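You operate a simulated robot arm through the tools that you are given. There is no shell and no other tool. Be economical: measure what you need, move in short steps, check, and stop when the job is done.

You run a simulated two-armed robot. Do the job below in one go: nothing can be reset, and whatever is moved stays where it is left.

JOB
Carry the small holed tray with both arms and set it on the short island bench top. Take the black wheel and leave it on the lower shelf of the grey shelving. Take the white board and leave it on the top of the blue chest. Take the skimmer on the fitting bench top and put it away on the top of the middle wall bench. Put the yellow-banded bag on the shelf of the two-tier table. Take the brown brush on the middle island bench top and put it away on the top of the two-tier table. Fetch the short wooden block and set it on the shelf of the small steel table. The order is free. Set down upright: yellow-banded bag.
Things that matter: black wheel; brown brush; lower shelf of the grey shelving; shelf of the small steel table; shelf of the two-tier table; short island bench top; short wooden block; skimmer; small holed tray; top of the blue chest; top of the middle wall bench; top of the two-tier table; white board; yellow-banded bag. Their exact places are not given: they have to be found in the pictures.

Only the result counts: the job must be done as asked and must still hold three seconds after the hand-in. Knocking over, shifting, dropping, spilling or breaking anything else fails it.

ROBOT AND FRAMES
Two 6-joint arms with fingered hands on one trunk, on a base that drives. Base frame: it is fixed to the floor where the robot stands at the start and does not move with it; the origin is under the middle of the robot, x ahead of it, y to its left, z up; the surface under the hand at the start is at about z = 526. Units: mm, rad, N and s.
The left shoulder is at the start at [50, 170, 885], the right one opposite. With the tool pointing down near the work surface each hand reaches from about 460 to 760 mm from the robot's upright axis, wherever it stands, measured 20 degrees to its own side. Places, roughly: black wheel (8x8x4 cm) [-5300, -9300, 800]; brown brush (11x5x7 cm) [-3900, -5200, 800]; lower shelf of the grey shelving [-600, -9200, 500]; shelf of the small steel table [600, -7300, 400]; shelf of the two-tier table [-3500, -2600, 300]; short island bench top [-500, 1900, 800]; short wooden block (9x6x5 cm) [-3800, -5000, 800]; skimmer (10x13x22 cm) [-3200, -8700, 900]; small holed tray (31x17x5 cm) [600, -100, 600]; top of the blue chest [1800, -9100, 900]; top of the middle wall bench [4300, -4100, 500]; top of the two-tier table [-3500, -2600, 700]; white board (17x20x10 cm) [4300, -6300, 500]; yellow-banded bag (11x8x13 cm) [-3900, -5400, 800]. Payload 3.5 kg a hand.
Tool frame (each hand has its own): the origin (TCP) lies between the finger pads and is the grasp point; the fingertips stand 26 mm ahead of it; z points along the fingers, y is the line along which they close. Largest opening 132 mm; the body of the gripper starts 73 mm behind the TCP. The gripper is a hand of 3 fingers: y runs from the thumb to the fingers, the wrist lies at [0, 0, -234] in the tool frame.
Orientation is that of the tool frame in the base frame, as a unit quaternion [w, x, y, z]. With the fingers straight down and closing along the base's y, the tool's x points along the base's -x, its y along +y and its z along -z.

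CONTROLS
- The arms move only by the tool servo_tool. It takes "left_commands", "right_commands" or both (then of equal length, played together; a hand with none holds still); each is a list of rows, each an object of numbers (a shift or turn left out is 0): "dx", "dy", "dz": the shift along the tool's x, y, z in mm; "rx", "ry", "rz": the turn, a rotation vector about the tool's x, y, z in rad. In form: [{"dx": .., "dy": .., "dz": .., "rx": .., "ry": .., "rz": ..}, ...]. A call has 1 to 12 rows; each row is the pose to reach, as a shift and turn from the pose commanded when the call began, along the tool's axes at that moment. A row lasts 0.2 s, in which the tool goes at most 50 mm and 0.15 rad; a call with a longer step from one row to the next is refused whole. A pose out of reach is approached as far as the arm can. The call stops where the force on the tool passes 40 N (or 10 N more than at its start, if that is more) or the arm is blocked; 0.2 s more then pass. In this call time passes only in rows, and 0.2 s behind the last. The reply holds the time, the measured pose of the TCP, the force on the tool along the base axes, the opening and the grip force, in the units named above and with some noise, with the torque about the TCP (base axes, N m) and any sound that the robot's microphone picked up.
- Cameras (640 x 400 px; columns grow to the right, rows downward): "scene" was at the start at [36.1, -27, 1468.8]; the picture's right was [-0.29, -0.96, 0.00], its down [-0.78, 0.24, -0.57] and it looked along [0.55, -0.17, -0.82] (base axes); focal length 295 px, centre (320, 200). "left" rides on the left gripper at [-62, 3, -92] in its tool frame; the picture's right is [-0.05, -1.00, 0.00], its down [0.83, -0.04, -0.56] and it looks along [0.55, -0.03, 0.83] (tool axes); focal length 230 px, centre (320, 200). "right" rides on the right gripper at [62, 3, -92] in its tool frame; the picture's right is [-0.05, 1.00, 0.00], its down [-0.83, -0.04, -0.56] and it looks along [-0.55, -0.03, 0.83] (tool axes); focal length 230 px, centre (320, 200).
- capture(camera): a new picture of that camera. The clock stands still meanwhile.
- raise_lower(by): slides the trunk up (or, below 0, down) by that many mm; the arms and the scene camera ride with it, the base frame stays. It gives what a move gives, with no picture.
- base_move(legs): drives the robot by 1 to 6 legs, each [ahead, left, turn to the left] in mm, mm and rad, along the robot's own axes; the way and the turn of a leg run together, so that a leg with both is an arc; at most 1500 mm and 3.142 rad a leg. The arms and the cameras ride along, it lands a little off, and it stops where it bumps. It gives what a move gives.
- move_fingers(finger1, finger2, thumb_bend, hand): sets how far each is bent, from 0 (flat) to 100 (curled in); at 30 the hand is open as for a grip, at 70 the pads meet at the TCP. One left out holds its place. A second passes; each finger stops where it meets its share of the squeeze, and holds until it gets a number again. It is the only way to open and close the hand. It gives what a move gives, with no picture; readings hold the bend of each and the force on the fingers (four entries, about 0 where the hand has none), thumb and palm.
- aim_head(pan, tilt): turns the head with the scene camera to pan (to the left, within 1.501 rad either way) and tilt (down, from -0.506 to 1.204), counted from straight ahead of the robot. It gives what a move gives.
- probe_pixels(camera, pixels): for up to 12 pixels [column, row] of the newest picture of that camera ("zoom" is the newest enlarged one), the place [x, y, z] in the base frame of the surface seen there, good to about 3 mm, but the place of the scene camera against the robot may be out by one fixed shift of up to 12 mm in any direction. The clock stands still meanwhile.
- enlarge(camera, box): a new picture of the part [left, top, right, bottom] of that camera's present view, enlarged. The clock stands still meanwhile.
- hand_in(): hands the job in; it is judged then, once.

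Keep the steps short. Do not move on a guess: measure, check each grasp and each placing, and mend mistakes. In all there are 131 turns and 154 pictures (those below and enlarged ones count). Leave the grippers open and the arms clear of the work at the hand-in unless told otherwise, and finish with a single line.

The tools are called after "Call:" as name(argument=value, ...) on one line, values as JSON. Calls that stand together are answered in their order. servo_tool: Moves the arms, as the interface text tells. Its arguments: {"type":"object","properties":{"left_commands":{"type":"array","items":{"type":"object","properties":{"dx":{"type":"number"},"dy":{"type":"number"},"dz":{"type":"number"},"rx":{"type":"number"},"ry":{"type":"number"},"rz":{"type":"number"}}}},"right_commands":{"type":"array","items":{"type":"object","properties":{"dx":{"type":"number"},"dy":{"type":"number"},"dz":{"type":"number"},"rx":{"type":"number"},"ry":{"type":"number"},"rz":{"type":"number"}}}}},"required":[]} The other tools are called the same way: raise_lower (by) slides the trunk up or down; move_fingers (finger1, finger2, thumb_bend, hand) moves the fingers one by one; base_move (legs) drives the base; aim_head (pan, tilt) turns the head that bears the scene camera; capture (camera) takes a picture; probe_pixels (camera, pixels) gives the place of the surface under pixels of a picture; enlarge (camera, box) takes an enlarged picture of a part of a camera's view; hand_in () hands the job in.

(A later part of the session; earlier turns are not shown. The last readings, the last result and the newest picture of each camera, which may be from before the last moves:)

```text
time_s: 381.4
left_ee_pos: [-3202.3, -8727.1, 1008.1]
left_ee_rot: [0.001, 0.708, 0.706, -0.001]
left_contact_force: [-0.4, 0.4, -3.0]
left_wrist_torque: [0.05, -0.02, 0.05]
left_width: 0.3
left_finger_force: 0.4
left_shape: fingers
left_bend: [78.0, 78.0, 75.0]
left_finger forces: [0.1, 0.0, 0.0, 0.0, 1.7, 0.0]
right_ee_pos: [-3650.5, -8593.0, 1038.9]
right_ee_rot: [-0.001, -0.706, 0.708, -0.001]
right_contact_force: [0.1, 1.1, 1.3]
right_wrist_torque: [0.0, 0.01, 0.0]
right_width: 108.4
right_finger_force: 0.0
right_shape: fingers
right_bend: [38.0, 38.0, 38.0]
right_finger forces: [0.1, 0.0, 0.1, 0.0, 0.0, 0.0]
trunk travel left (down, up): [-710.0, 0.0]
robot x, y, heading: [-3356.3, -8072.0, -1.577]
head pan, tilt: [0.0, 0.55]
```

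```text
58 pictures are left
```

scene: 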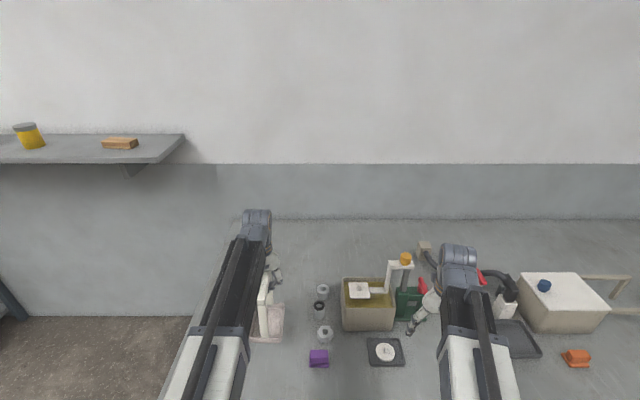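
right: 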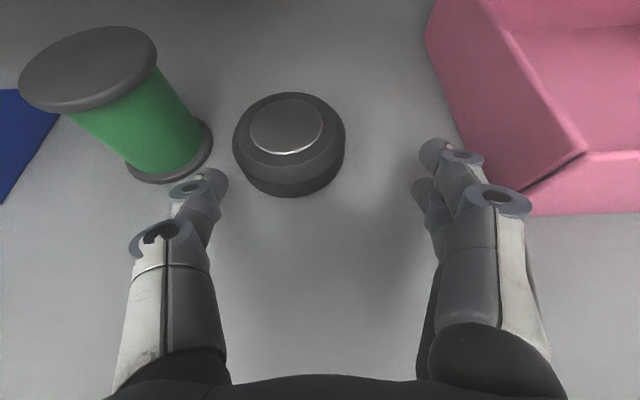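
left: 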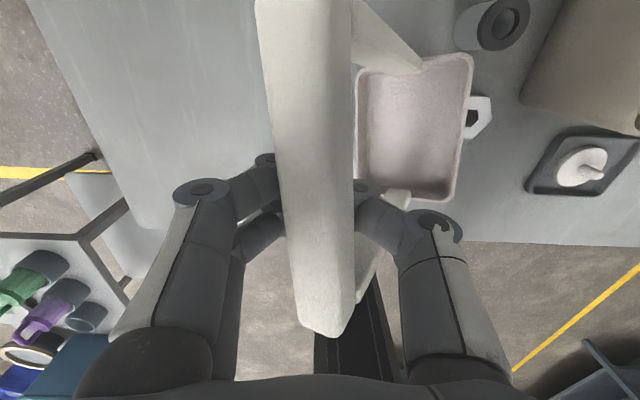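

The skimmer tilted as the fingers curled under the bar. I'll lift slowly straight up so it can hang free, then look.

Call:
servo_tool(left_commands=[{"dz": -5}, {"dz": -12}, {"dz": -20}, {"dz": -28}, {"dz": -36}, {"dz": -45}, {"dz": -45}])

Call:
capture(camera="left")

Call:
enlarge(camera="scene", box=[200, 200, 400, 380])

```text
time_s: 383.0
left_ee_pos: [-3200.9, -8728.3, 1053.8]
left_ee_rot: [-0.001, 0.708, 0.706, 0.0]
left_contact_force: [-0.1, -0.2, -2.6]
left_wrist_torque: [0.04, 0.0, 0.0]
left_width: 0.1
left_finger_force: 0.6
left_shape: fingers
left_bend: [78.0, 78.0, 75.0]
left_finger forces: [0.5, 0.5, 0.0, 0.1, 0.4, 0.0]
right_ee_pos: [-3650.9, -8592.0, 1036.6]
right_ee_rot: [-0.001, -0.706, 0.709, -0.001]
right_contact_force: [-0.2, -0.7, 0.0]
right_wrist_torque: [0.0, 0.01, 0.01]
right_width: 108.5
right_finger_force: 0.0
right_shape: fingers
right_bend: [38.0, 38.0, 38.0]
right_finger forces: [0.0, 0.1, 0.0, 0.1, 0.0, 0.0]
trunk travel left (down, up): [-710.0, 0.0]
robot x, y, heading: [-3358.1, -8068.5, -1.57]
head pan, tilt: [0.0, 0.55]
```

```text
57 pictures are left
```

left: 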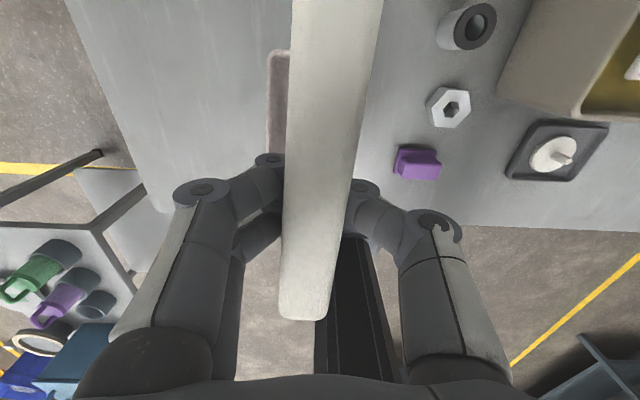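

```text
2.22 times, centred on (300, 290) of scene
```

zoom: 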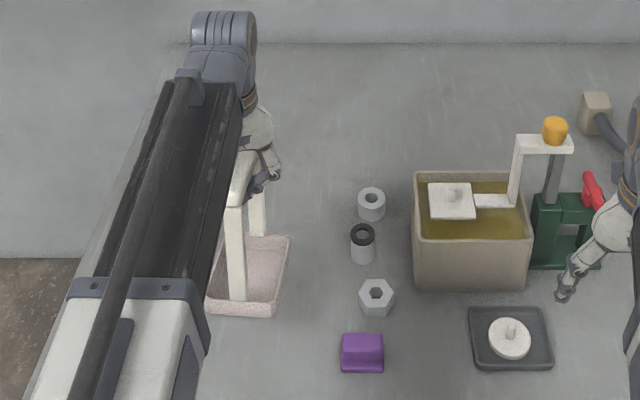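

It hangs securely in the hooked fingers, and the neighbouring parts haven't moved. I'll raise it and pull it in a little, then drive out towards the east corridor, stopping short of it to look.

Call:
servo_tool(left_commands=[{"dz": -20, "dx": 20}, {"dz": -40, "dx": 40}, {"dz": -60, "dx": 60}, {"dz": -80, "dx": 80}, {"dz": -100, "dx": 90}, {"dz": -100, "dx": 90}])

Call:
base_move(legs=[[-1020, 0, 0], [0, 0, 1.571], [950, 0, 0], [950, 0, 0], [600, -1100, 0]])

Call:
aim_head(pan=0.0, tilt=0.35)

Call:
capture(camera="scene")

Call:
capture(camera="left")

```text
time_s: 384.4
left_ee_pos: [-3201.1, -8637.3, 1153.4]
left_ee_rot: [0.0, 0.708, 0.706, 0.0]
left_contact_force: [0.5, -1.1, 0.2]
left_wrist_torque: [-0.02, 0.02, -0.02]
left_width: 0.0
left_finger_force: 0.9
left_shape: fingers
left_bend: [78.0, 78.0, 75.0]
left_finger forces: [0.5, 0.7, 0.0, 0.1, 0.3, 0.1]
right_ee_pos: [-3650.2, -8592.7, 1038.0]
right_ee_rot: [-0.001, -0.706, 0.708, -0.001]
right_contact_force: [-0.2, 0.4, 0.0]
right_wrist_torque: [-0.02, -0.01, 0.01]
right_width: 108.5
right_finger_force: 0.1
right_shape: fingers
right_bend: [38.0, 38.0, 38.0]
right_finger forces: [0.1, 0.1, 0.0, 0.0, 0.0, 0.0]
trunk travel left (down, up): [-710.0, 0.0]
robot x, y, heading: [-3356.8, -8072.2, -1.573]
head pan, tilt: [0.0, 0.55]
```

```text
time_s: 408.5
left_ee_pos: [-302.2, -7977.3, 1152.3]
left_ee_rot: [-0.001, -0.003, 1.0, 0.001]
left_contact_force: [-0.4, 0.1, -0.4]
left_wrist_torque: [-0.02, -0.01, 0.02]
left_width: 0.0
left_finger_force: 0.8
left_shape: fingers
left_bend: [78.0, 78.0, 75.0]
left_finger forces: [0.4, 0.5, 0.1, 0.2, 0.2, 0.1]
right_ee_pos: [-343.3, -8428.0, 1037.6]
right_ee_rot: [0.0, 1.0, 0.005, 0.002]
right_contact_force: [1.1, 0.1, -0.4]
right_wrist_torque: [0.01, -0.04, -0.02]
right_width: 108.3
right_finger_force: 0.0
right_shape: fingers
right_bend: [38.0, 38.0, 38.0]
right_finger forces: [0.0, 0.0, 0.0, 0.0, 0.0, 0.1]
trunk travel left (down, up): [-710.0, 0.0]
robot x, y, heading: [-866.8, -8136.7, 0.01]
head pan, tilt: [0.0, 0.55]
```

```text
time_s: 409.2
left_ee_pos: [-301.6, -7978.9, 1152.8]
left_ee_rot: [0.0, -0.003, 1.0, -0.001]
left_contact_force: [-0.2, -0.2, 0.5]
left_wrist_torque: [0.02, 0.01, -0.01]
left_width: 0.0
left_finger_force: 0.8
left_shape: fingers
left_bend: [78.0, 78.0, 75.0]
left_finger forces: [0.4, 0.6, 0.0, 0.0, 0.3, 0.1]
right_ee_pos: [-342.5, -8427.9, 1038.3]
right_ee_rot: [0.0, 1.0, 0.004, 0.002]
right_contact_force: [-0.1, 0.9, -0.1]
right_wrist_torque: [0.03, 0.0, 0.02]
right_width: 108.5
right_finger_force: 0.0
right_shape: fingers
right_bend: [38.0, 38.0, 38.0]
right_finger forces: [0.0, 0.0, 0.1, 0.0, 0.0, 0.1]
trunk travel left (down, up): [-710.0, 0.0]
robot x, y, heading: [-865.8, -8140.1, 0.01]
head pan, tilt: [0.0, 0.351]
```

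```text
55 pictures are left
```

scene: 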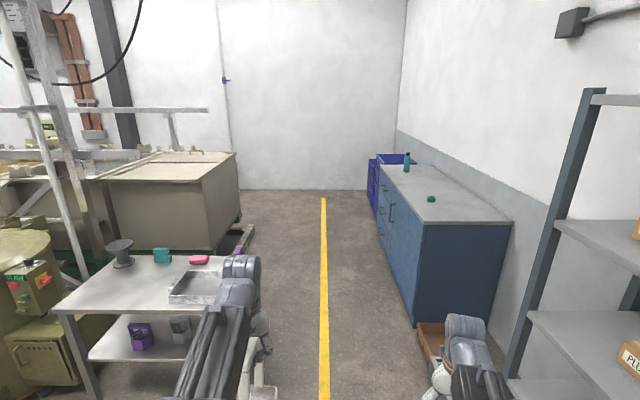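

```text
54 pictures are left
```

left: 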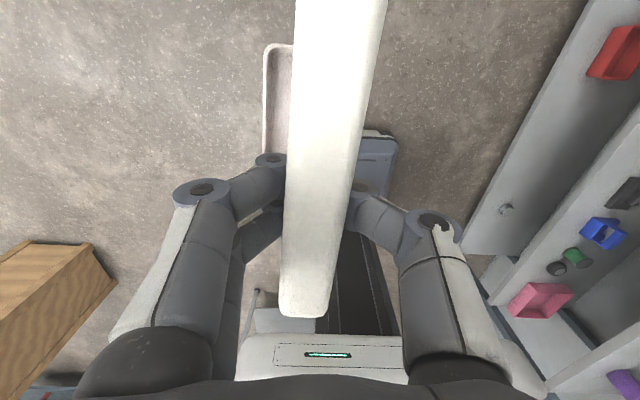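

The corridor is clear along the yellow line. I'll probe the limits.

Call:
probe_pixels(camera="scene", pixels=[[325, 330], [323, 195], [412, 325], [378, 240], [430, 350], [240, 250], [252, 225], [310, 150], [430, 185], [400, 180], [500, 220], [372, 185]])

```text
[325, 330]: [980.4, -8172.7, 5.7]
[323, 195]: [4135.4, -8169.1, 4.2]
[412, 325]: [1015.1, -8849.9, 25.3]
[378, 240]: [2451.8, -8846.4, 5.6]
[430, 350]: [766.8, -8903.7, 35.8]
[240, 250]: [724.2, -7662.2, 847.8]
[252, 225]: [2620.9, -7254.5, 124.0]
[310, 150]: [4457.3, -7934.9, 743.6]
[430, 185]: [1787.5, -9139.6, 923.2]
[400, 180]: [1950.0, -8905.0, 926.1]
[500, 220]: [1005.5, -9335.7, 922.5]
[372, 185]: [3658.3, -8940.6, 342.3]
```

The east wall is at x≈4457. I'll drive along y≈-8150 to x≈3350, turn north, and look.

Call:
base_move(legs=[[1450, 0, 0], [1450, 0, -0.01], [1320, 0, 0], [0, 0, 1.571]])

Call:
aim_head(pan=-0.4, tilt=0.4)

Call:
capture(camera="scene")

Call:
probe_pixels(camera="scene", pixels=[[50, 250], [100, 200], [200, 200], [250, 200], [300, 200], [350, 200], [400, 200], [450, 250], [350, 250], [250, 250], [300, 170], [350, 300]])

```text
time_s: 433.2
left_ee_pos: [3185.7, -7553.5, 1153.4]
left_ee_rot: [0.0, 0.708, -0.707, 0.0]
left_contact_force: [1.1, -0.1, 0.2]
left_wrist_torque: [-0.04, 0.0, 0.02]
left_width: 0.0
left_finger_force: 0.7
left_shape: fingers
left_bend: [78.0, 78.0, 75.0]
left_finger forces: [0.5, 0.6, 0.0, 0.1, 0.1, 0.0]
right_ee_pos: [3636.0, -7596.6, 1038.9]
right_ee_rot: [-0.001, 0.707, 0.707, 0.001]
right_contact_force: [-1.0, -0.3, 0.5]
right_wrist_torque: [-0.01, 0.01, 0.01]
right_width: 108.0
right_finger_force: 0.1
right_shape: fingers
right_bend: [38.0, 38.0, 38.0]
right_finger forces: [0.0, 0.1, 0.0, 0.1, 0.0, 0.1]
trunk travel left (down, up): [-710.0, 0.0]
robot x, y, heading: [3346.5, -8122.8, 1.576]
head pan, tilt: [0.0, 0.351]
```

```text
time_s: 434.1
left_ee_pos: [3185.8, -7552.8, 1152.9]
left_ee_rot: [0.0, 0.708, -0.706, 0.0]
left_contact_force: [-0.1, -0.3, 0.2]
left_wrist_torque: [0.0, -0.03, -0.01]
left_width: 0.0
left_finger_force: 1.0
left_shape: fingers
left_bend: [78.0, 78.0, 75.0]
left_finger forces: [0.5, 0.6, 0.1, 0.0, 0.3, 0.0]
right_ee_pos: [3635.4, -7595.7, 1037.9]
right_ee_rot: [0.0, 0.707, 0.707, 0.002]
right_contact_force: [0.2, -0.2, -0.3]
right_wrist_torque: [-0.01, -0.03, 0.02]
right_width: 108.3
right_finger_force: 0.1
right_shape: fingers
right_bend: [38.0, 38.0, 38.0]
right_finger forces: [0.1, 0.0, 0.0, 0.1, 0.0, 0.1]
trunk travel left (down, up): [-710.0, 0.0]
robot x, y, heading: [3342.5, -8116.2, 1.572]
head pan, tilt: [-0.4, 0.4]
```

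```text
53 pictures are left
```

scene: 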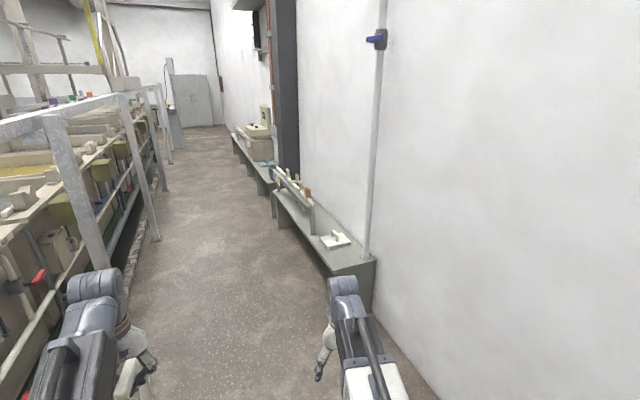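

```text
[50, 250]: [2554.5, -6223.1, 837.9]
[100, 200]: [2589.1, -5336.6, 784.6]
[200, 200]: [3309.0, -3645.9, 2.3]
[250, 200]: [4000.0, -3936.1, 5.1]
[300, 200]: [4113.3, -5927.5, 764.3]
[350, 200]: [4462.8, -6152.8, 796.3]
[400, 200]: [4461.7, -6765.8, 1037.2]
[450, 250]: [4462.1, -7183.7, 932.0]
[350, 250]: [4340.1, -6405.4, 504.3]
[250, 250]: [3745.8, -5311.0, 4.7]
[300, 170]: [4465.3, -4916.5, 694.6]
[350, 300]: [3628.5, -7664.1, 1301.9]
```

The east aisle is clear, with the board on the near bench and the middle bench beyond. I'll drive north about 4 m and turn to face the bench.

Call:
base_move(legs=[[1400, 0, 0], [1400, 0, 0], [1220, 0, 0], [0, 0, -1.571]])

Call:
aim_head(pan=0.0, tilt=0.75)

Call:
capture(camera="scene")

Call:
probe_pixels(camera="scene", pixels=[[100, 250], [200, 250], [320, 250], [420, 250], [520, 250], [320, 200], [200, 200], [450, 200], [320, 150], [320, 300]])

```text
time_s: 457.3
left_ee_pos: [3923.6, -3930.5, 1152.1]
left_ee_rot: [0.0, 0.005, 1.0, 0.001]
left_contact_force: [-0.1, 0.2, 0.3]
left_wrist_torque: [-0.02, 0.02, -0.03]
left_width: 0.0
left_finger_force: 0.5
left_shape: fingers
left_bend: [78.0, 78.0, 75.0]
left_finger forces: [0.4, 0.7, 0.0, 0.0, 0.3, 0.0]
right_ee_pos: [3873.7, -4379.6, 1038.3]
right_ee_rot: [0.0, 1.0, -0.005, 0.001]
right_contact_force: [-0.1, 0.2, 0.1]
right_wrist_torque: [-0.02, 0.01, 0.04]
right_width: 108.6
right_finger_force: 0.1
right_shape: fingers
right_bend: [38.0, 38.0, 38.0]
right_finger forces: [0.1, 0.0, 0.1, 0.0, 0.0, 0.0]
trunk travel left (down, up): [-710.0, 0.0]
robot x, y, heading: [3353.8, -4081.1, -0.01]
head pan, tilt: [-0.4, 0.4]
```

```text
time_s: 458.2
left_ee_pos: [3922.5, -3928.8, 1153.2]
left_ee_rot: [0.0, 0.004, 1.0, 0.0]
left_contact_force: [-0.6, 0.2, 1.0]
left_wrist_torque: [-0.04, 0.02, 0.02]
left_width: 0.2
left_finger_force: 0.6
left_shape: fingers
left_bend: [78.0, 78.0, 75.0]
left_finger forces: [0.4, 0.6, 0.0, 0.1, 0.3, 0.0]
right_ee_pos: [3875.5, -4379.2, 1039.3]
right_ee_rot: [0.0, 1.0, -0.006, 0.002]
right_contact_force: [0.4, 0.1, -0.9]
right_wrist_torque: [0.0, 0.02, -0.01]
right_width: 108.5
right_finger_force: 0.0
right_shape: fingers
right_bend: [38.0, 38.0, 38.0]
right_finger forces: [0.0, 0.1, 0.1, 0.0, 0.0, 0.1]
trunk travel left (down, up): [-710.0, 0.0]
robot x, y, heading: [3358.0, -4079.7, -0.009]
head pan, tilt: [0.0, 0.75]
```

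```text
52 pictures are left
```

scene: 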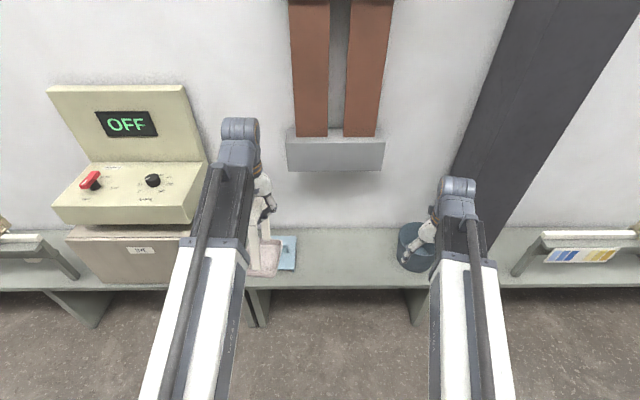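

```text
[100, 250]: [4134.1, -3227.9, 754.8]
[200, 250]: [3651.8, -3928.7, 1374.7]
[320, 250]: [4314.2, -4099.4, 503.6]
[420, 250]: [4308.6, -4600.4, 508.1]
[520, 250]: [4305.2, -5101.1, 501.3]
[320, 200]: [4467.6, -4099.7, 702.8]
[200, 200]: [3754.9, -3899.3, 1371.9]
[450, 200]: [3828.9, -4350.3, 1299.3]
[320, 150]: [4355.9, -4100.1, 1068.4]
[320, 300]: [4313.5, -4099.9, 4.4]
```

I'll zoom in on the middle bench to confirm its extent and the free spot.

Call:
enlarge(camera="scene", box=[230, 190, 530, 340])

Call:
probe_pixels(camera="scene", pixels=[[340, 286], [340, 232], [295, 260], [295, 240], [250, 290], [268, 290], [400, 262], [430, 289], [500, 288], [400, 240], [340, 170], [310, 270]])

```text
2.13 times, centred on (380, 265) of scene
```

zoom: 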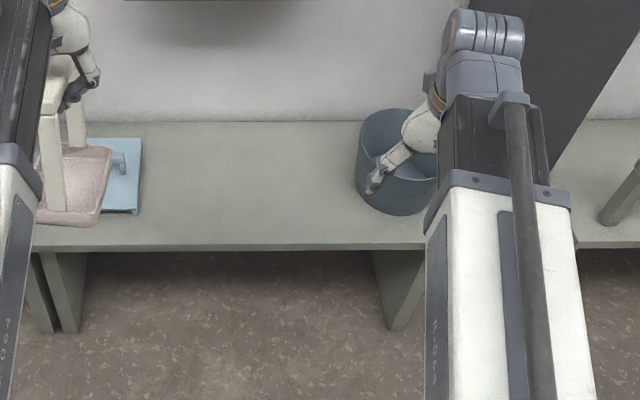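

```text
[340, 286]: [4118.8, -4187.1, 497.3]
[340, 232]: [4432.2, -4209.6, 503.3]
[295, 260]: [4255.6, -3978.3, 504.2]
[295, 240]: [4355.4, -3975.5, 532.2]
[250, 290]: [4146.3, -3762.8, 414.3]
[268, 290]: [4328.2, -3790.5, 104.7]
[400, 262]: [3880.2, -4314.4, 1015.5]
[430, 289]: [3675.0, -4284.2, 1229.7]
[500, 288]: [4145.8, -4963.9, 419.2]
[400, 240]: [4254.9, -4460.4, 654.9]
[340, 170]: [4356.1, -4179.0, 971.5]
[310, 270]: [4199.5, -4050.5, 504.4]
```

The middle bench runs x 4115..4440 at z≈503, free between the blue plate (y -3980) and the bucket (y≈-4375). I'll place at (4270,-4150). First I'll raise the right hand clear of the bucket and line up while high.

Call:
servo_tool(right_commands=[{"dz": -45}, {"dz": -90}, {"dz": -135}, {"dz": -180}, {"dz": -200}])

Call:
base_move(legs=[[0, -221, 0.009], [280, 0, 0]])

Call:
raise_lower(by=-400)

Call:
capture(camera="scene")

Call:
capture(camera="left")

```text
time_s: 459.4
left_ee_pos: [3924.7, -3930.5, 1152.0]
left_ee_rot: [0.0, 0.005, 1.0, 0.0]
left_contact_force: [-0.3, 0.4, -0.1]
left_wrist_torque: [-0.02, 0.0, 0.0]
left_width: 0.0
left_finger_force: 0.4
left_shape: fingers
left_bend: [78.0, 78.0, 75.0]
left_finger forces: [0.5, 0.7, 0.0, 0.0, 0.3, 0.0]
right_ee_pos: [3880.2, -4381.2, 1227.3]
right_ee_rot: [0.0, 1.0, -0.006, 0.004]
right_contact_force: [0.0, -0.3, 0.7]
right_wrist_torque: [0.04, 0.0, 0.04]
right_width: 108.4
right_finger_force: 0.0
right_shape: fingers
right_bend: [38.0, 38.0, 38.0]
right_finger forces: [0.1, 0.0, 0.1, 0.0, 0.1, 0.1]
right hand out of reach, approached as far as the arm can: row 5
trunk travel left (down, up): [-710.0, 0.0]
robot x, y, heading: [3358.6, -4080.9, -0.012]
head pan, tilt: [0.0, 0.75]
```

```text
time_s: 462.6
left_ee_pos: [4202.7, -4145.4, 1151.7]
left_ee_rot: [-0.002, 0.001, 1.0, 0.0]
left_contact_force: [0.0, -0.4, -2.4]
left_wrist_torque: [0.0, 0.04, 0.0]
left_width: 0.0
left_finger_force: 0.5
left_shape: fingers
left_bend: [78.0, 78.0, 75.0]
left_finger forces: [0.5, 0.4, 0.0, 0.1, 0.3, 0.1]
right_ee_pos: [4163.6, -4597.5, 1225.3]
right_ee_rot: [0.0, 1.0, -0.001, 0.004]
right_contact_force: [0.5, -0.2, 0.4]
right_wrist_torque: [0.01, 0.01, 0.0]
right_width: 108.1
right_finger_force: 0.1
right_shape: fingers
right_bend: [38.0, 38.0, 38.0]
right_finger forces: [0.0, 0.0, 0.0, 0.0, 0.0, 0.0]
trunk travel left (down, up): [-710.0, 0.0]
robot x, y, heading: [3637.6, -4303.1, 0.001]
head pan, tilt: [0.0, 0.75]
```

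```text
time_s: 466.5
left_ee_pos: [4201.5, -4145.7, 751.9]
left_ee_rot: [0.0, 0.001, 1.0, 0.0]
left_contact_force: [0.3, 0.6, 0.0]
left_wrist_torque: [-0.05, 0.01, 0.01]
left_width: 0.1
left_finger_force: 0.9
left_shape: fingers
left_bend: [78.0, 78.0, 75.0]
left_finger forces: [0.4, 0.6, 0.0, 0.1, 0.3, 0.0]
right_ee_pos: [4161.6, -4597.3, 825.9]
right_ee_rot: [0.001, 1.0, -0.001, 0.004]
right_contact_force: [-0.5, -0.4, -0.6]
right_wrist_torque: [0.01, -0.03, 0.02]
right_width: 108.2
right_finger_force: 0.1
right_shape: fingers
right_bend: [38.0, 38.0, 38.0]
right_finger forces: [0.1, 0.1, 0.1, 0.1, 0.0, 0.0]
trunk travel left (down, up): [-310.0, 400.0]
robot x, y, heading: [3639.0, -4300.1, 0.003]
head pan, tilt: [0.0, 0.75]
```

```text
50 pictures are left
```

scene: 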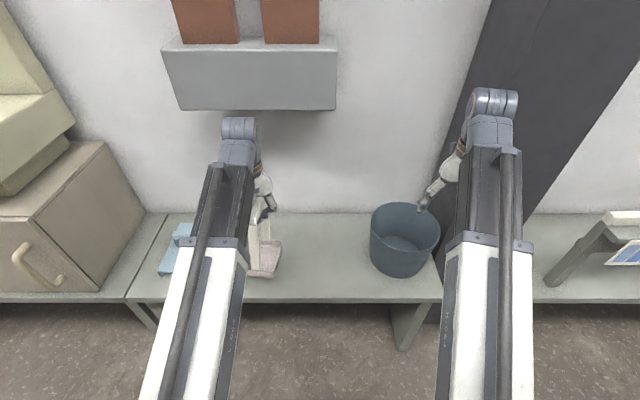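

```text
49 pictures are left
```

left: 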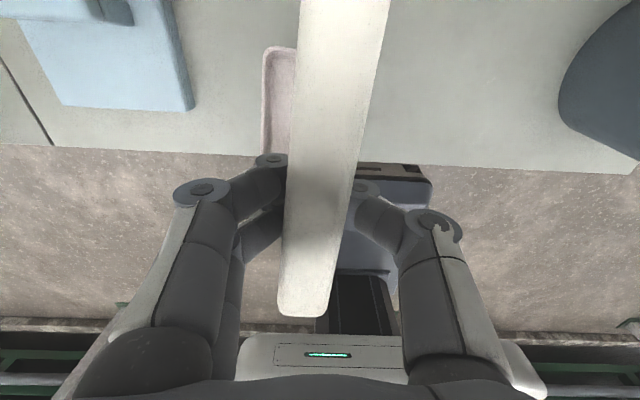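

I'll extend 65 mm and lower slowly to contact at z≈696.

Call:
servo_tool(left_commands=[{"dx": -33}, {"dx": -65}, {"dx": -65, "dz": 25}, {"dx": -65, "dz": 42}, {"dx": -65, "dz": 48}, {"dx": -65, "dz": 52}, {"dx": -65, "dz": 55}, {"dx": -65, "dz": 57}, {"dx": -65, "dz": 59}])

Call:
capture(camera="left")

Call:
enlarge(camera="scene", box=[200, 170, 340, 300])

```text
time_s: 468.5
left_ee_pos: [4265.7, -4144.7, 692.4]
left_ee_rot: [0.0, 0.001, 1.0, 0.0]
left_contact_force: [-0.3, 0.7, 0.1]
left_wrist_torque: [-0.03, -0.02, -0.02]
left_width: 0.0
left_finger_force: 1.0
left_shape: fingers
left_bend: [78.0, 78.0, 75.0]
left_finger forces: [0.4, 0.6, 0.0, 0.0, 0.4, 0.1]
right_ee_pos: [4162.9, -4596.7, 825.5]
right_ee_rot: [0.001, 1.0, -0.001, 0.005]
right_contact_force: [-0.5, -0.2, 0.1]
right_wrist_torque: [-0.02, 0.02, 0.01]
right_width: 108.6
right_finger_force: 0.1
right_shape: fingers
right_bend: [38.0, 38.0, 38.0]
right_finger forces: [0.1, 0.0, 0.1, 0.0, 0.0, 0.0]
trunk travel left (down, up): [-310.0, 400.0]
robot x, y, heading: [3635.3, -4299.9, 0.004]
head pan, tilt: [0.0, 0.75]
```

```text
48 pictures are left
```

left: 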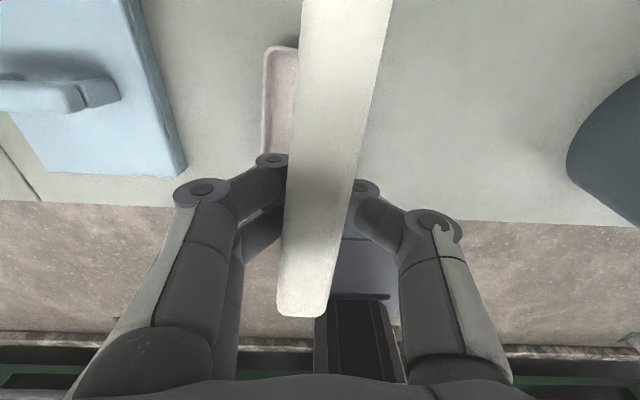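

```text
3.08 times, centred on (270, 235) of scene
```

zoom: 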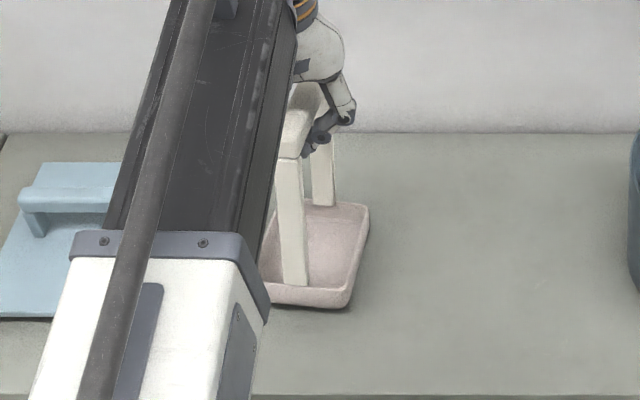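

The weight is too light to feel, so I'll measure how high the pan sits.

Call:
probe_pixels(camera="zoom", pixels=[[345, 295], [300, 298], [362, 215], [345, 303], [340, 330], [300, 130], [310, 250]])

Call:
probe_pixels(camera="left", pixels=[[280, 48], [268, 100], [280, 100], [340, 100], [310, 290], [220, 100], [450, 150]])

```text
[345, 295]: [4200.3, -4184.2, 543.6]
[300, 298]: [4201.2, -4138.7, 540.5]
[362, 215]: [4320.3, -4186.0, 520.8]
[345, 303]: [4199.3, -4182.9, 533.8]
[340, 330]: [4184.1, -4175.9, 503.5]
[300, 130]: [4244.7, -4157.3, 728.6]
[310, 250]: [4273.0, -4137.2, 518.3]
```

```text
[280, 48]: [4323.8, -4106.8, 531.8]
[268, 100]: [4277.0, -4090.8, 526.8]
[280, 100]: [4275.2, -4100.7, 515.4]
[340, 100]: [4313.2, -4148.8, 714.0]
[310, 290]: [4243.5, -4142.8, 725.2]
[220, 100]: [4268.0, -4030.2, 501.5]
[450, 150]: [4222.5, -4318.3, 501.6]
```

The pan is pitched about 9° with its back edge nearly touching. The bar must come down to about 710. I'll lower 20 mm more in small steps.

Call:
servo_tool(left_commands=[{"dz": 4}, {"dz": 8}, {"dz": 12}, {"dz": 16}, {"dz": 20}, {"dz": 20}])

Call:
capture(camera="left")

Call:
probe_pixels(camera="left", pixels=[[340, 100], [310, 290], [340, 20], [268, 100]])

Call:
enlarge(camera="scene", box=[200, 170, 340, 300])

```text
time_s: 469.9
left_ee_pos: [4266.1, -4145.4, 673.7]
left_ee_rot: [0.0, 0.001, 1.0, 0.0]
left_contact_force: [0.1, 0.1, 0.5]
left_wrist_torque: [0.02, -0.01, -0.01]
left_width: 0.0
left_finger_force: 0.1
left_shape: fingers
left_bend: [78.0, 78.0, 75.0]
left_finger forces: [0.1, 0.1, 0.0, 0.0, 0.0, 0.0]
right_ee_pos: [4162.1, -4596.1, 826.4]
right_ee_rot: [0.001, 1.0, -0.001, 0.004]
right_contact_force: [0.6, -0.3, 0.6]
right_wrist_torque: [0.01, 0.01, 0.0]
right_width: 108.5
right_finger_force: 0.0
right_shape: fingers
right_bend: [38.0, 38.0, 38.0]
right_finger forces: [0.0, 0.0, 0.1, 0.1, 0.1, 0.1]
trunk travel left (down, up): [-310.0, 400.0]
robot x, y, heading: [3634.9, -4300.4, 0.0]
head pan, tilt: [0.0, 0.75]
```

```text
46 pictures are left
```

left: 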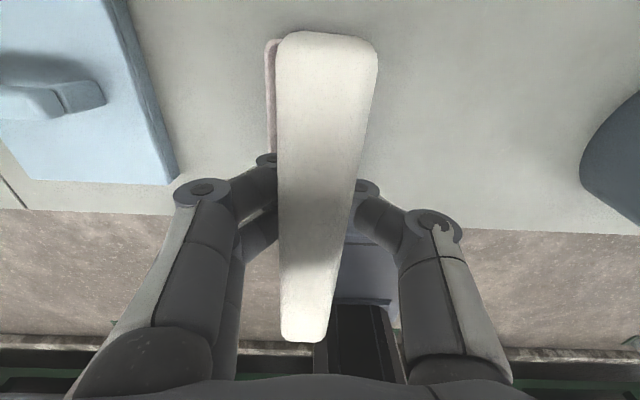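

```text
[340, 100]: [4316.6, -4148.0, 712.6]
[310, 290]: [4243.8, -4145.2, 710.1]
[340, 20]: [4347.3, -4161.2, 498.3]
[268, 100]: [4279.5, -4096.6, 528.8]
```

```text
3.08 times, centred on (270, 235) of scene
```

zoom: 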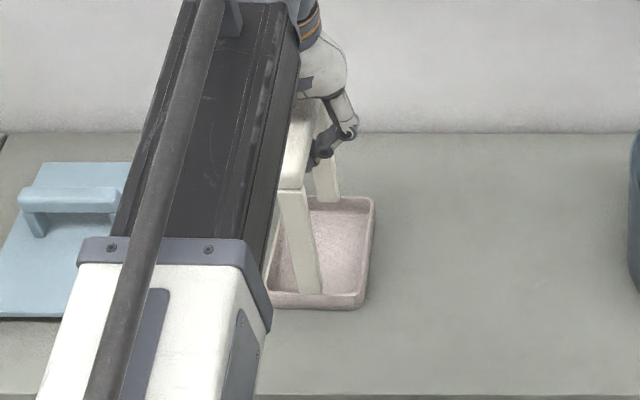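

The bar is level at 711 and the fingers are unloaded, so it stands on the bench. I'll open and rise straight up.

Call:
move_fingers(hand="left", finger1=28, finger2=28, thumb_bend=28)

Call:
servo_tool(left_commands=[{"dz": -30}, {"dz": -75}, {"dz": -120}, {"dz": -165}, {"dz": -200}, {"dz": -200}])

Call:
base_move(legs=[[-300, 0, 0]])

Call:
capture(camera="scene")

```text
time_s: 470.9
left_ee_pos: [4265.3, -4146.7, 673.4]
left_ee_rot: [0.0, 0.001, 1.0, 0.0]
left_contact_force: [-0.5, 0.3, 0.0]
left_wrist_torque: [-0.02, -0.01, -0.01]
left_width: 138.4
left_finger_force: 0.1
left_shape: fingers
left_bend: [28.0, 28.0, 28.0]
left_finger forces: [0.0, 0.1, 0.1, 0.1, 0.0, 0.0]
right_ee_pos: [4161.3, -4597.4, 827.9]
right_ee_rot: [0.001, 1.0, -0.001, 0.005]
right_contact_force: [-1.0, -0.9, -0.3]
right_wrist_torque: [0.0, 0.01, 0.05]
right_width: 108.6
right_finger_force: 0.1
right_shape: fingers
right_bend: [38.0, 38.0, 38.0]
right_finger forces: [0.1, 0.1, 0.1, 0.1, 0.0, 0.0]
trunk travel left (down, up): [-310.0, 400.0]
robot x, y, heading: [3636.2, -4303.2, 0.004]
head pan, tilt: [0.0, 0.75]
```

```text
time_s: 472.3
left_ee_pos: [4267.5, -4144.7, 870.8]
left_ee_rot: [0.003, 0.001, 1.0, 0.0]
left_contact_force: [-0.1, -0.3, 0.0]
left_wrist_torque: [-0.01, 0.01, -0.03]
left_width: 138.2
left_finger_force: 0.0
left_shape: fingers
left_bend: [28.0, 28.0, 28.0]
left_finger forces: [0.0, 0.0, 0.0, 0.1, 0.1, 0.1]
left hand out of reach, approached as far as the arm can: row 5, 6
right_ee_pos: [4161.7, -4596.0, 826.2]
right_ee_rot: [0.002, 1.0, -0.001, 0.005]
right_contact_force: [-0.7, 0.6, -0.6]
right_wrist_torque: [0.01, 0.02, 0.01]
right_width: 108.4
right_finger_force: 0.1
right_shape: fingers
right_bend: [38.0, 38.0, 38.0]
right_finger forces: [0.0, 0.0, 0.1, 0.0, 0.0, 0.0]
trunk travel left (down, up): [-310.0, 400.0]
robot x, y, heading: [3634.2, -4305.5, -0.002]
head pan, tilt: [0.0, 0.75]
```

```text
time_s: 474.3
left_ee_pos: [3968.8, -4146.4, 869.1]
left_ee_rot: [0.004, 0.001, 1.0, -0.001]
left_contact_force: [0.5, -0.5, 0.5]
left_wrist_torque: [0.0, 0.0, -0.01]
left_width: 138.1
left_finger_force: 0.1
left_shape: fingers
left_bend: [28.0, 28.0, 28.0]
left_finger forces: [0.0, 0.0, 0.0, 0.0, 0.1, 0.1]
right_ee_pos: [3861.9, -4597.0, 826.1]
right_ee_rot: [0.0, 1.0, -0.002, 0.005]
right_contact_force: [-0.1, -0.4, 0.5]
right_wrist_torque: [-0.02, 0.02, 0.04]
right_width: 108.6
right_finger_force: 0.0
right_shape: fingers
right_bend: [38.0, 38.0, 38.0]
right_finger forces: [0.1, 0.0, 0.0, 0.0, 0.0, 0.0]
trunk travel left (down, up): [-310.0, 400.0]
robot x, y, heading: [3334.2, -4304.0, -0.006]
head pan, tilt: [0.0, 0.75]
```

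```text
44 pictures are left
```

scene: 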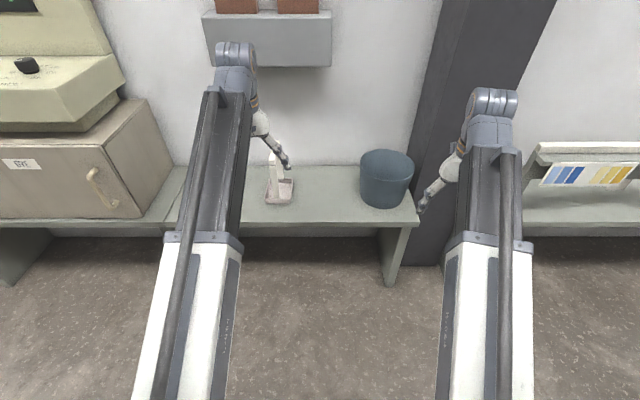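

The skimmer stands on the middle bench. Next is the white board. I'll pull the left hand in and slide south along the aisle.

Call:
servo_tool(left_commands=[{"dx": 40}, {"dx": 80}, {"dx": 110}, {"dx": 110}])

Call:
base_move(legs=[[0, -1050, 0.006], [0, -1050, 0]])

Call:
capture(camera="scene")

Call:
capture(camera="left")

```text
time_s: 475.3
left_ee_pos: [3879.4, -4145.6, 829.4]
left_ee_rot: [0.008, 0.001, 1.0, 0.0]
left_contact_force: [0.4, -0.1, -0.7]
left_wrist_torque: [-0.01, 0.0, 0.0]
left_width: 138.1
left_finger_force: 0.0
left_shape: fingers
left_bend: [28.0, 28.0, 28.0]
left_finger forces: [0.0, 0.1, 0.0, 0.1, 0.0, 0.1]
left hand out of reach, approached as far as the arm can: row 1, 2, 3, 4
right_ee_pos: [3860.8, -4598.4, 827.8]
right_ee_rot: [0.0, 1.0, -0.001, 0.004]
right_contact_force: [0.6, 0.6, 0.4]
right_wrist_torque: [0.02, 0.01, 0.01]
right_width: 108.5
right_finger_force: 0.2
right_shape: fingers
right_bend: [38.0, 38.0, 38.0]
right_finger forces: [0.0, 0.0, 0.0, 0.0, 0.1, 0.1]
trunk travel left (down, up): [-310.0, 400.0]
robot x, y, heading: [3335.8, -4304.6, -0.004]
head pan, tilt: [0.0, 0.75]
```

```text
time_s: 485.8
left_ee_pos: [3878.8, -6251.0, 829.6]
left_ee_rot: [0.007, 0.0, 1.0, -0.001]
left_contact_force: [-0.3, 0.6, -0.5]
left_wrist_torque: [0.02, -0.02, 0.0]
left_width: 138.0
left_finger_force: 0.0
left_shape: fingers
left_bend: [28.0, 28.0, 28.0]
left_finger forces: [0.0, 0.0, 0.0, 0.0, 0.0, 0.0]
right_ee_pos: [3860.6, -6702.4, 826.0]
right_ee_rot: [0.001, 1.0, -0.002, 0.004]
right_contact_force: [-0.4, 0.4, -0.5]
right_wrist_torque: [0.0, -0.01, 0.02]
right_width: 108.4
right_finger_force: 0.0
right_shape: fingers
right_bend: [38.0, 38.0, 38.0]
right_finger forces: [0.0, 0.0, 0.0, 0.0, 0.1, 0.1]
trunk travel left (down, up): [-310.0, 400.0]
robot x, y, heading: [3333.6, -6411.5, 0.001]
head pan, tilt: [0.0, 0.75]
```

```text
43 pictures are left
```

scene: 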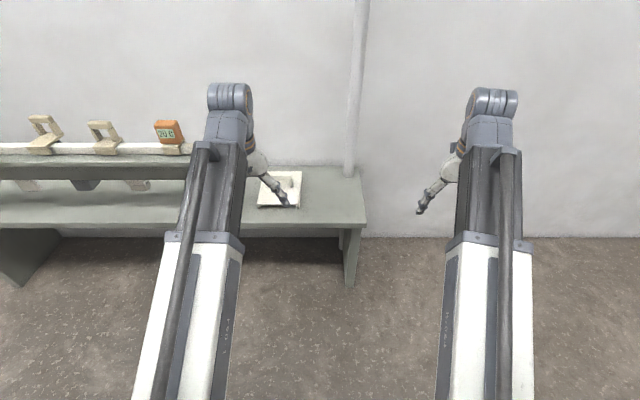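

```text
42 pictures are left
```

left: 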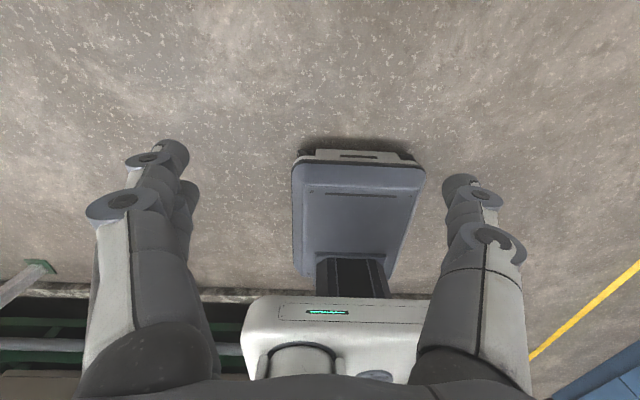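

The board is at (280,190). I'll zoom and measure.

Call:
enlarge(camera="scene", box=[235, 150, 375, 240])

Call:
probe_pixels(camera="zoom", pixels=[[205, 130], [230, 115], [220, 145], [250, 120], [110, 245], [290, 255], [300, 105], [200, 240], [200, 200], [270, 230], [245, 150], [150, 240]])

```text
4.44 times, centred on (305, 195) of scene
```

zoom: 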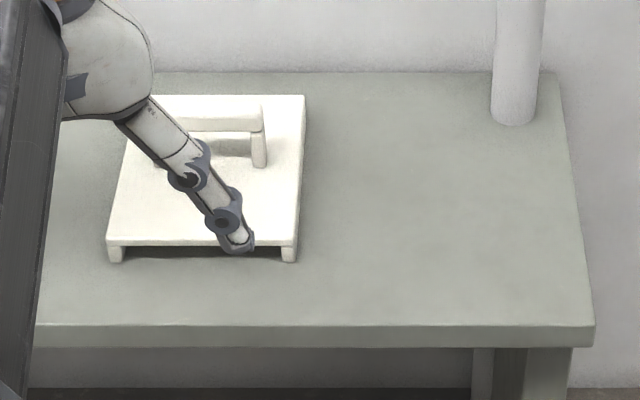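

```text
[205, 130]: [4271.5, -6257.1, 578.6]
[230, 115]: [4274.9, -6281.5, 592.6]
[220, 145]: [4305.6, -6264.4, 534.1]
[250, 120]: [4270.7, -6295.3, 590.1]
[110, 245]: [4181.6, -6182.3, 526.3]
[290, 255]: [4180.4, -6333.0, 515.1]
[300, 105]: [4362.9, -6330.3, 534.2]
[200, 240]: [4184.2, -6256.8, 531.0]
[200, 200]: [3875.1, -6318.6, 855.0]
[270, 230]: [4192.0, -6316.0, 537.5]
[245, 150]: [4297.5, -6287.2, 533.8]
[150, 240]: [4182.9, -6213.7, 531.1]
```

The board's handle bar lies along y at x≈4272, z≈592, so I'll grip it across its two ends along y. I'll drive ahead 320 and look down with the left camera.

Call:
base_move(legs=[[320, 0, 0]])

Call:
servo_tool(left_commands=[{"dx": -30, "dz": 15}, {"dx": -60, "dz": 30}, {"dx": -60, "dz": 60}, {"dx": -60, "dz": 90}, {"dx": -60, "dz": 90}])

Call:
capture(camera="left")

```text
time_s: 487.9
left_ee_pos: [4198.8, -6251.2, 830.2]
left_ee_rot: [0.007, 0.001, 1.0, 0.0]
left_contact_force: [0.5, 0.3, -0.6]
left_wrist_torque: [-0.01, 0.01, -0.05]
left_width: 138.1
left_finger_force: 0.0
left_shape: fingers
left_bend: [28.0, 28.0, 28.0]
left_finger forces: [0.1, 0.1, 0.0, 0.0, 0.0, 0.0]
right_ee_pos: [4181.2, -6702.4, 826.6]
right_ee_rot: [0.001, 1.0, -0.001, 0.005]
right_contact_force: [0.0, -0.5, -0.1]
right_wrist_torque: [-0.01, -0.01, -0.01]
right_width: 108.5
right_finger_force: 0.1
right_shape: fingers
right_bend: [38.0, 38.0, 38.0]
right_finger forces: [0.0, 0.1, 0.1, 0.1, 0.0, 0.0]
trunk travel left (down, up): [-310.0, 400.0]
robot x, y, heading: [3655.4, -6408.9, -0.0]
head pan, tilt: [0.0, 0.75]
```

```text
time_s: 489.1
left_ee_pos: [4261.0, -6250.9, 740.9]
left_ee_rot: [0.007, 0.0, 1.0, 0.0]
left_contact_force: [-0.1, -0.2, 0.3]
left_wrist_torque: [0.01, -0.01, 0.03]
left_width: 138.2
left_finger_force: 0.0
left_shape: fingers
left_bend: [28.0, 28.0, 28.0]
left_finger forces: [0.0, 0.0, 0.0, 0.0, 0.0, 0.0]
right_ee_pos: [4180.7, -6703.8, 827.4]
right_ee_rot: [0.001, 1.0, -0.001, 0.005]
right_contact_force: [0.1, 0.2, 0.0]
right_wrist_torque: [-0.01, -0.02, 0.01]
right_width: 108.5
right_finger_force: 0.0
right_shape: fingers
right_bend: [38.0, 38.0, 38.0]
right_finger forces: [0.1, 0.0, 0.0, 0.1, 0.0, 0.0]
trunk travel left (down, up): [-310.0, 400.0]
robot x, y, heading: [3658.0, -6404.2, -0.006]
head pan, tilt: [0.0, 0.75]
```

```text
40 pictures are left
```

left: 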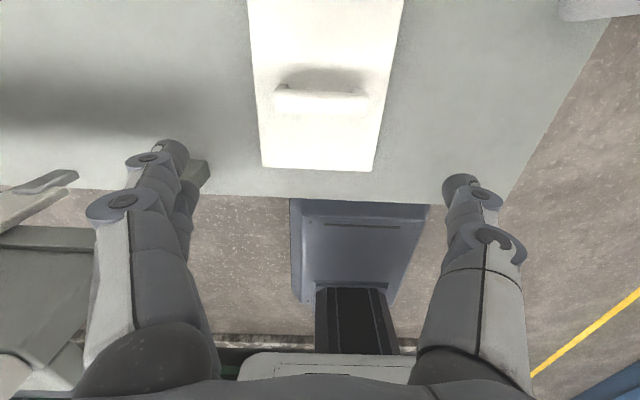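

Call:
probe_pixels(camera="left", pixels=[[278, 100], [364, 108], [320, 97], [320, 104], [277, 92], [365, 100], [262, 165], [373, 170], [252, 80], [390, 80], [320, 140], [320, 112]])

Call:
enlarge(camera="left", box=[230, 0, 420, 180])

```text
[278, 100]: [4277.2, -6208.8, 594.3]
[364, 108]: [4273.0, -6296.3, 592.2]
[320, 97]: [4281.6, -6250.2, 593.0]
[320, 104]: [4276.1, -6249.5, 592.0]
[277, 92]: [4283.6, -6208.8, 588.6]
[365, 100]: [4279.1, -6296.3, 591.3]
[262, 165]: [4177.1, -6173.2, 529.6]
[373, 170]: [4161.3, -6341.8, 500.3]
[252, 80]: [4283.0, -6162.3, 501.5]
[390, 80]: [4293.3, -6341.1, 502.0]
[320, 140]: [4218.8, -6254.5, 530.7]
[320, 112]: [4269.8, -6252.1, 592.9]
```

```text
2.22 times, centred on (325, 90) of left
```

zoom: 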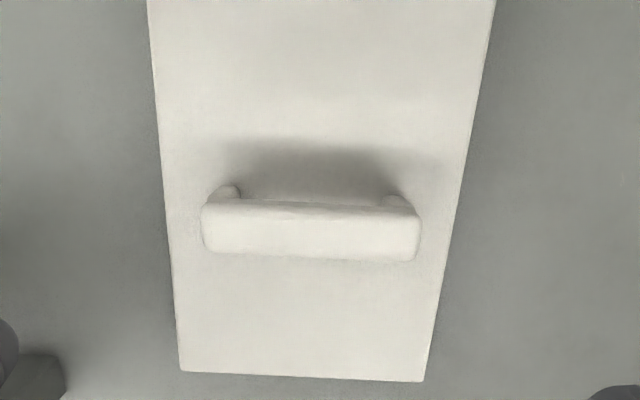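

The handle spans y -6300..-6205 at x 4276, with its top at 593 and the plate at 531. I'll descend to z 579 around its ends and close.

Call:
servo_tool(left_commands=[{"dx": -15, "dy": -1, "dz": 40}, {"dx": -15, "dy": -1, "dz": 85}, {"dx": -15, "dy": -1, "dz": 125}, {"dx": -15, "dy": -1, "dz": 150}, {"dx": -15, "dy": -1, "dz": 162}, {"dx": -15, "dy": -1, "dz": 162}])

Call:
move_fingers(hand="left", finger1=60, finger2=60, thumb_bend=60)

Call:
capture(camera="left")

```text
time_s: 490.5
left_ee_pos: [4277.7, -6250.4, 579.4]
left_ee_rot: [0.007, 0.001, 1.0, 0.0]
left_contact_force: [0.5, 0.2, 0.4]
left_wrist_torque: [-0.02, 0.02, 0.02]
left_width: 138.1
left_finger_force: 0.2
left_shape: fingers
left_bend: [28.0, 28.0, 28.0]
left_finger forces: [0.0, 0.1, 0.1, 0.0, 0.1, 0.0]
right_ee_pos: [4180.8, -6703.0, 826.5]
right_ee_rot: [0.0, 1.0, -0.001, 0.004]
right_contact_force: [-0.7, 0.0, 0.1]
right_wrist_torque: [0.03, -0.01, -0.02]
right_width: 108.3
right_finger_force: 0.0
right_shape: fingers
right_bend: [38.0, 38.0, 38.0]
right_finger forces: [0.0, 0.0, 0.1, 0.1, 0.0, 0.0]
trunk travel left (down, up): [-310.0, 400.0]
robot x, y, heading: [3653.3, -6402.7, -0.005]
head pan, tilt: [0.0, 0.75]
```

```text
time_s: 491.5
left_ee_pos: [4276.0, -6251.8, 577.2]
left_ee_rot: [0.008, 0.001, 1.0, 0.0]
left_contact_force: [-0.7, 0.0, 0.0]
left_wrist_torque: [0.01, 0.0, -0.01]
left_width: 96.8
left_finger_force: 29.7
left_shape: fingers
left_bend: [45.0, 45.0, 51.0]
left_finger forces: [14.0, 15.3, 0.1, 0.0, 30.2, 0.0]
right_ee_pos: [4180.8, -6700.8, 826.9]
right_ee_rot: [0.001, 1.0, -0.001, 0.004]
right_contact_force: [-0.1, -0.5, 0.6]
right_wrist_torque: [0.0, -0.03, 0.03]
right_width: 108.2
right_finger_force: 0.1
right_shape: fingers
right_bend: [38.0, 38.0, 38.0]
right_finger forces: [0.0, 0.0, 0.0, 0.0, 0.0, 0.0]
trunk travel left (down, up): [-310.0, 400.0]
robot x, y, heading: [3652.5, -6405.4, 0.0]
head pan, tilt: [0.0, 0.75]
```

```text
38 pictures are left
```

left: 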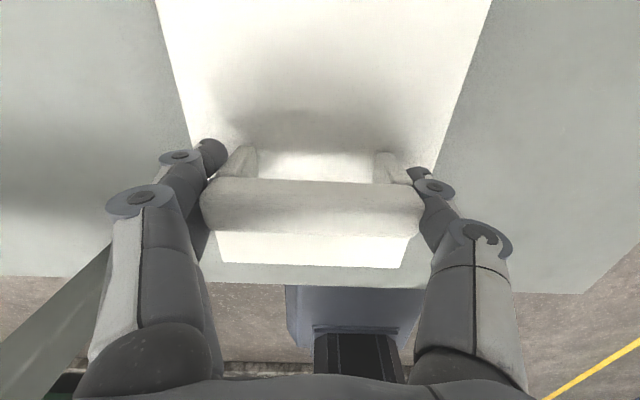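

The handle's ends are gripped at 30 N and 97 mm. I'll lift 40 mm to test.

Call:
servo_tool(left_commands=[{"dz": -5}, {"dz": -12}, {"dz": -25}, {"dz": -40}, {"dz": -40}])

Call:
capture(camera="left")

Call:
probe_pixels(camera="left", pixels=[[320, 60], [320, 250], [230, 60], [420, 60], [320, 210]])

```text
time_s: 492.7
left_ee_pos: [4276.3, -6250.6, 618.9]
left_ee_rot: [0.006, 0.001, 1.0, 0.0]
left_contact_force: [-0.4, -0.1, -4.0]
left_wrist_torque: [-0.01, -0.02, 0.01]
left_width: 97.3
left_finger_force: 29.5
left_shape: fingers
left_bend: [45.0, 45.0, 51.0]
left_finger forces: [14.1, 15.3, 0.0, 0.0, 30.2, 0.1]
right_ee_pos: [4180.9, -6702.6, 825.4]
right_ee_rot: [0.001, 1.0, 0.0, 0.003]
right_contact_force: [-0.5, -0.2, -0.6]
right_wrist_torque: [-0.03, -0.03, 0.0]
right_width: 108.5
right_finger_force: 0.1
right_shape: fingers
right_bend: [38.0, 38.0, 38.0]
right_finger forces: [0.0, 0.0, 0.0, 0.1, 0.0, 0.0]
trunk travel left (down, up): [-310.0, 400.0]
robot x, y, heading: [3654.6, -6404.0, -0.003]
head pan, tilt: [0.0, 0.75]
```

```text
37 pictures are left
```

left: 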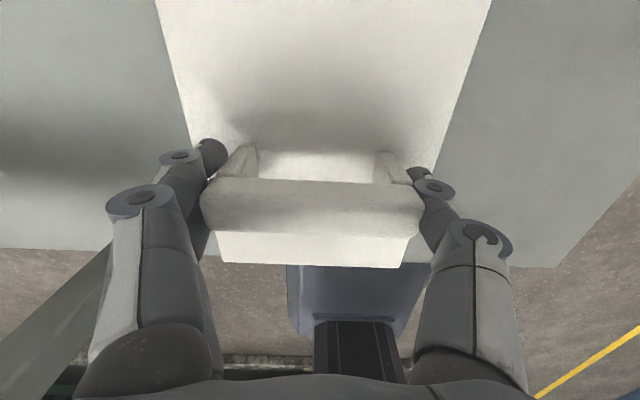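

```text
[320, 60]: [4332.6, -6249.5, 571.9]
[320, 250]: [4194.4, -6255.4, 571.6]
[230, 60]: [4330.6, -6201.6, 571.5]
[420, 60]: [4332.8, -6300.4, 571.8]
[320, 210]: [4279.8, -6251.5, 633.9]
```

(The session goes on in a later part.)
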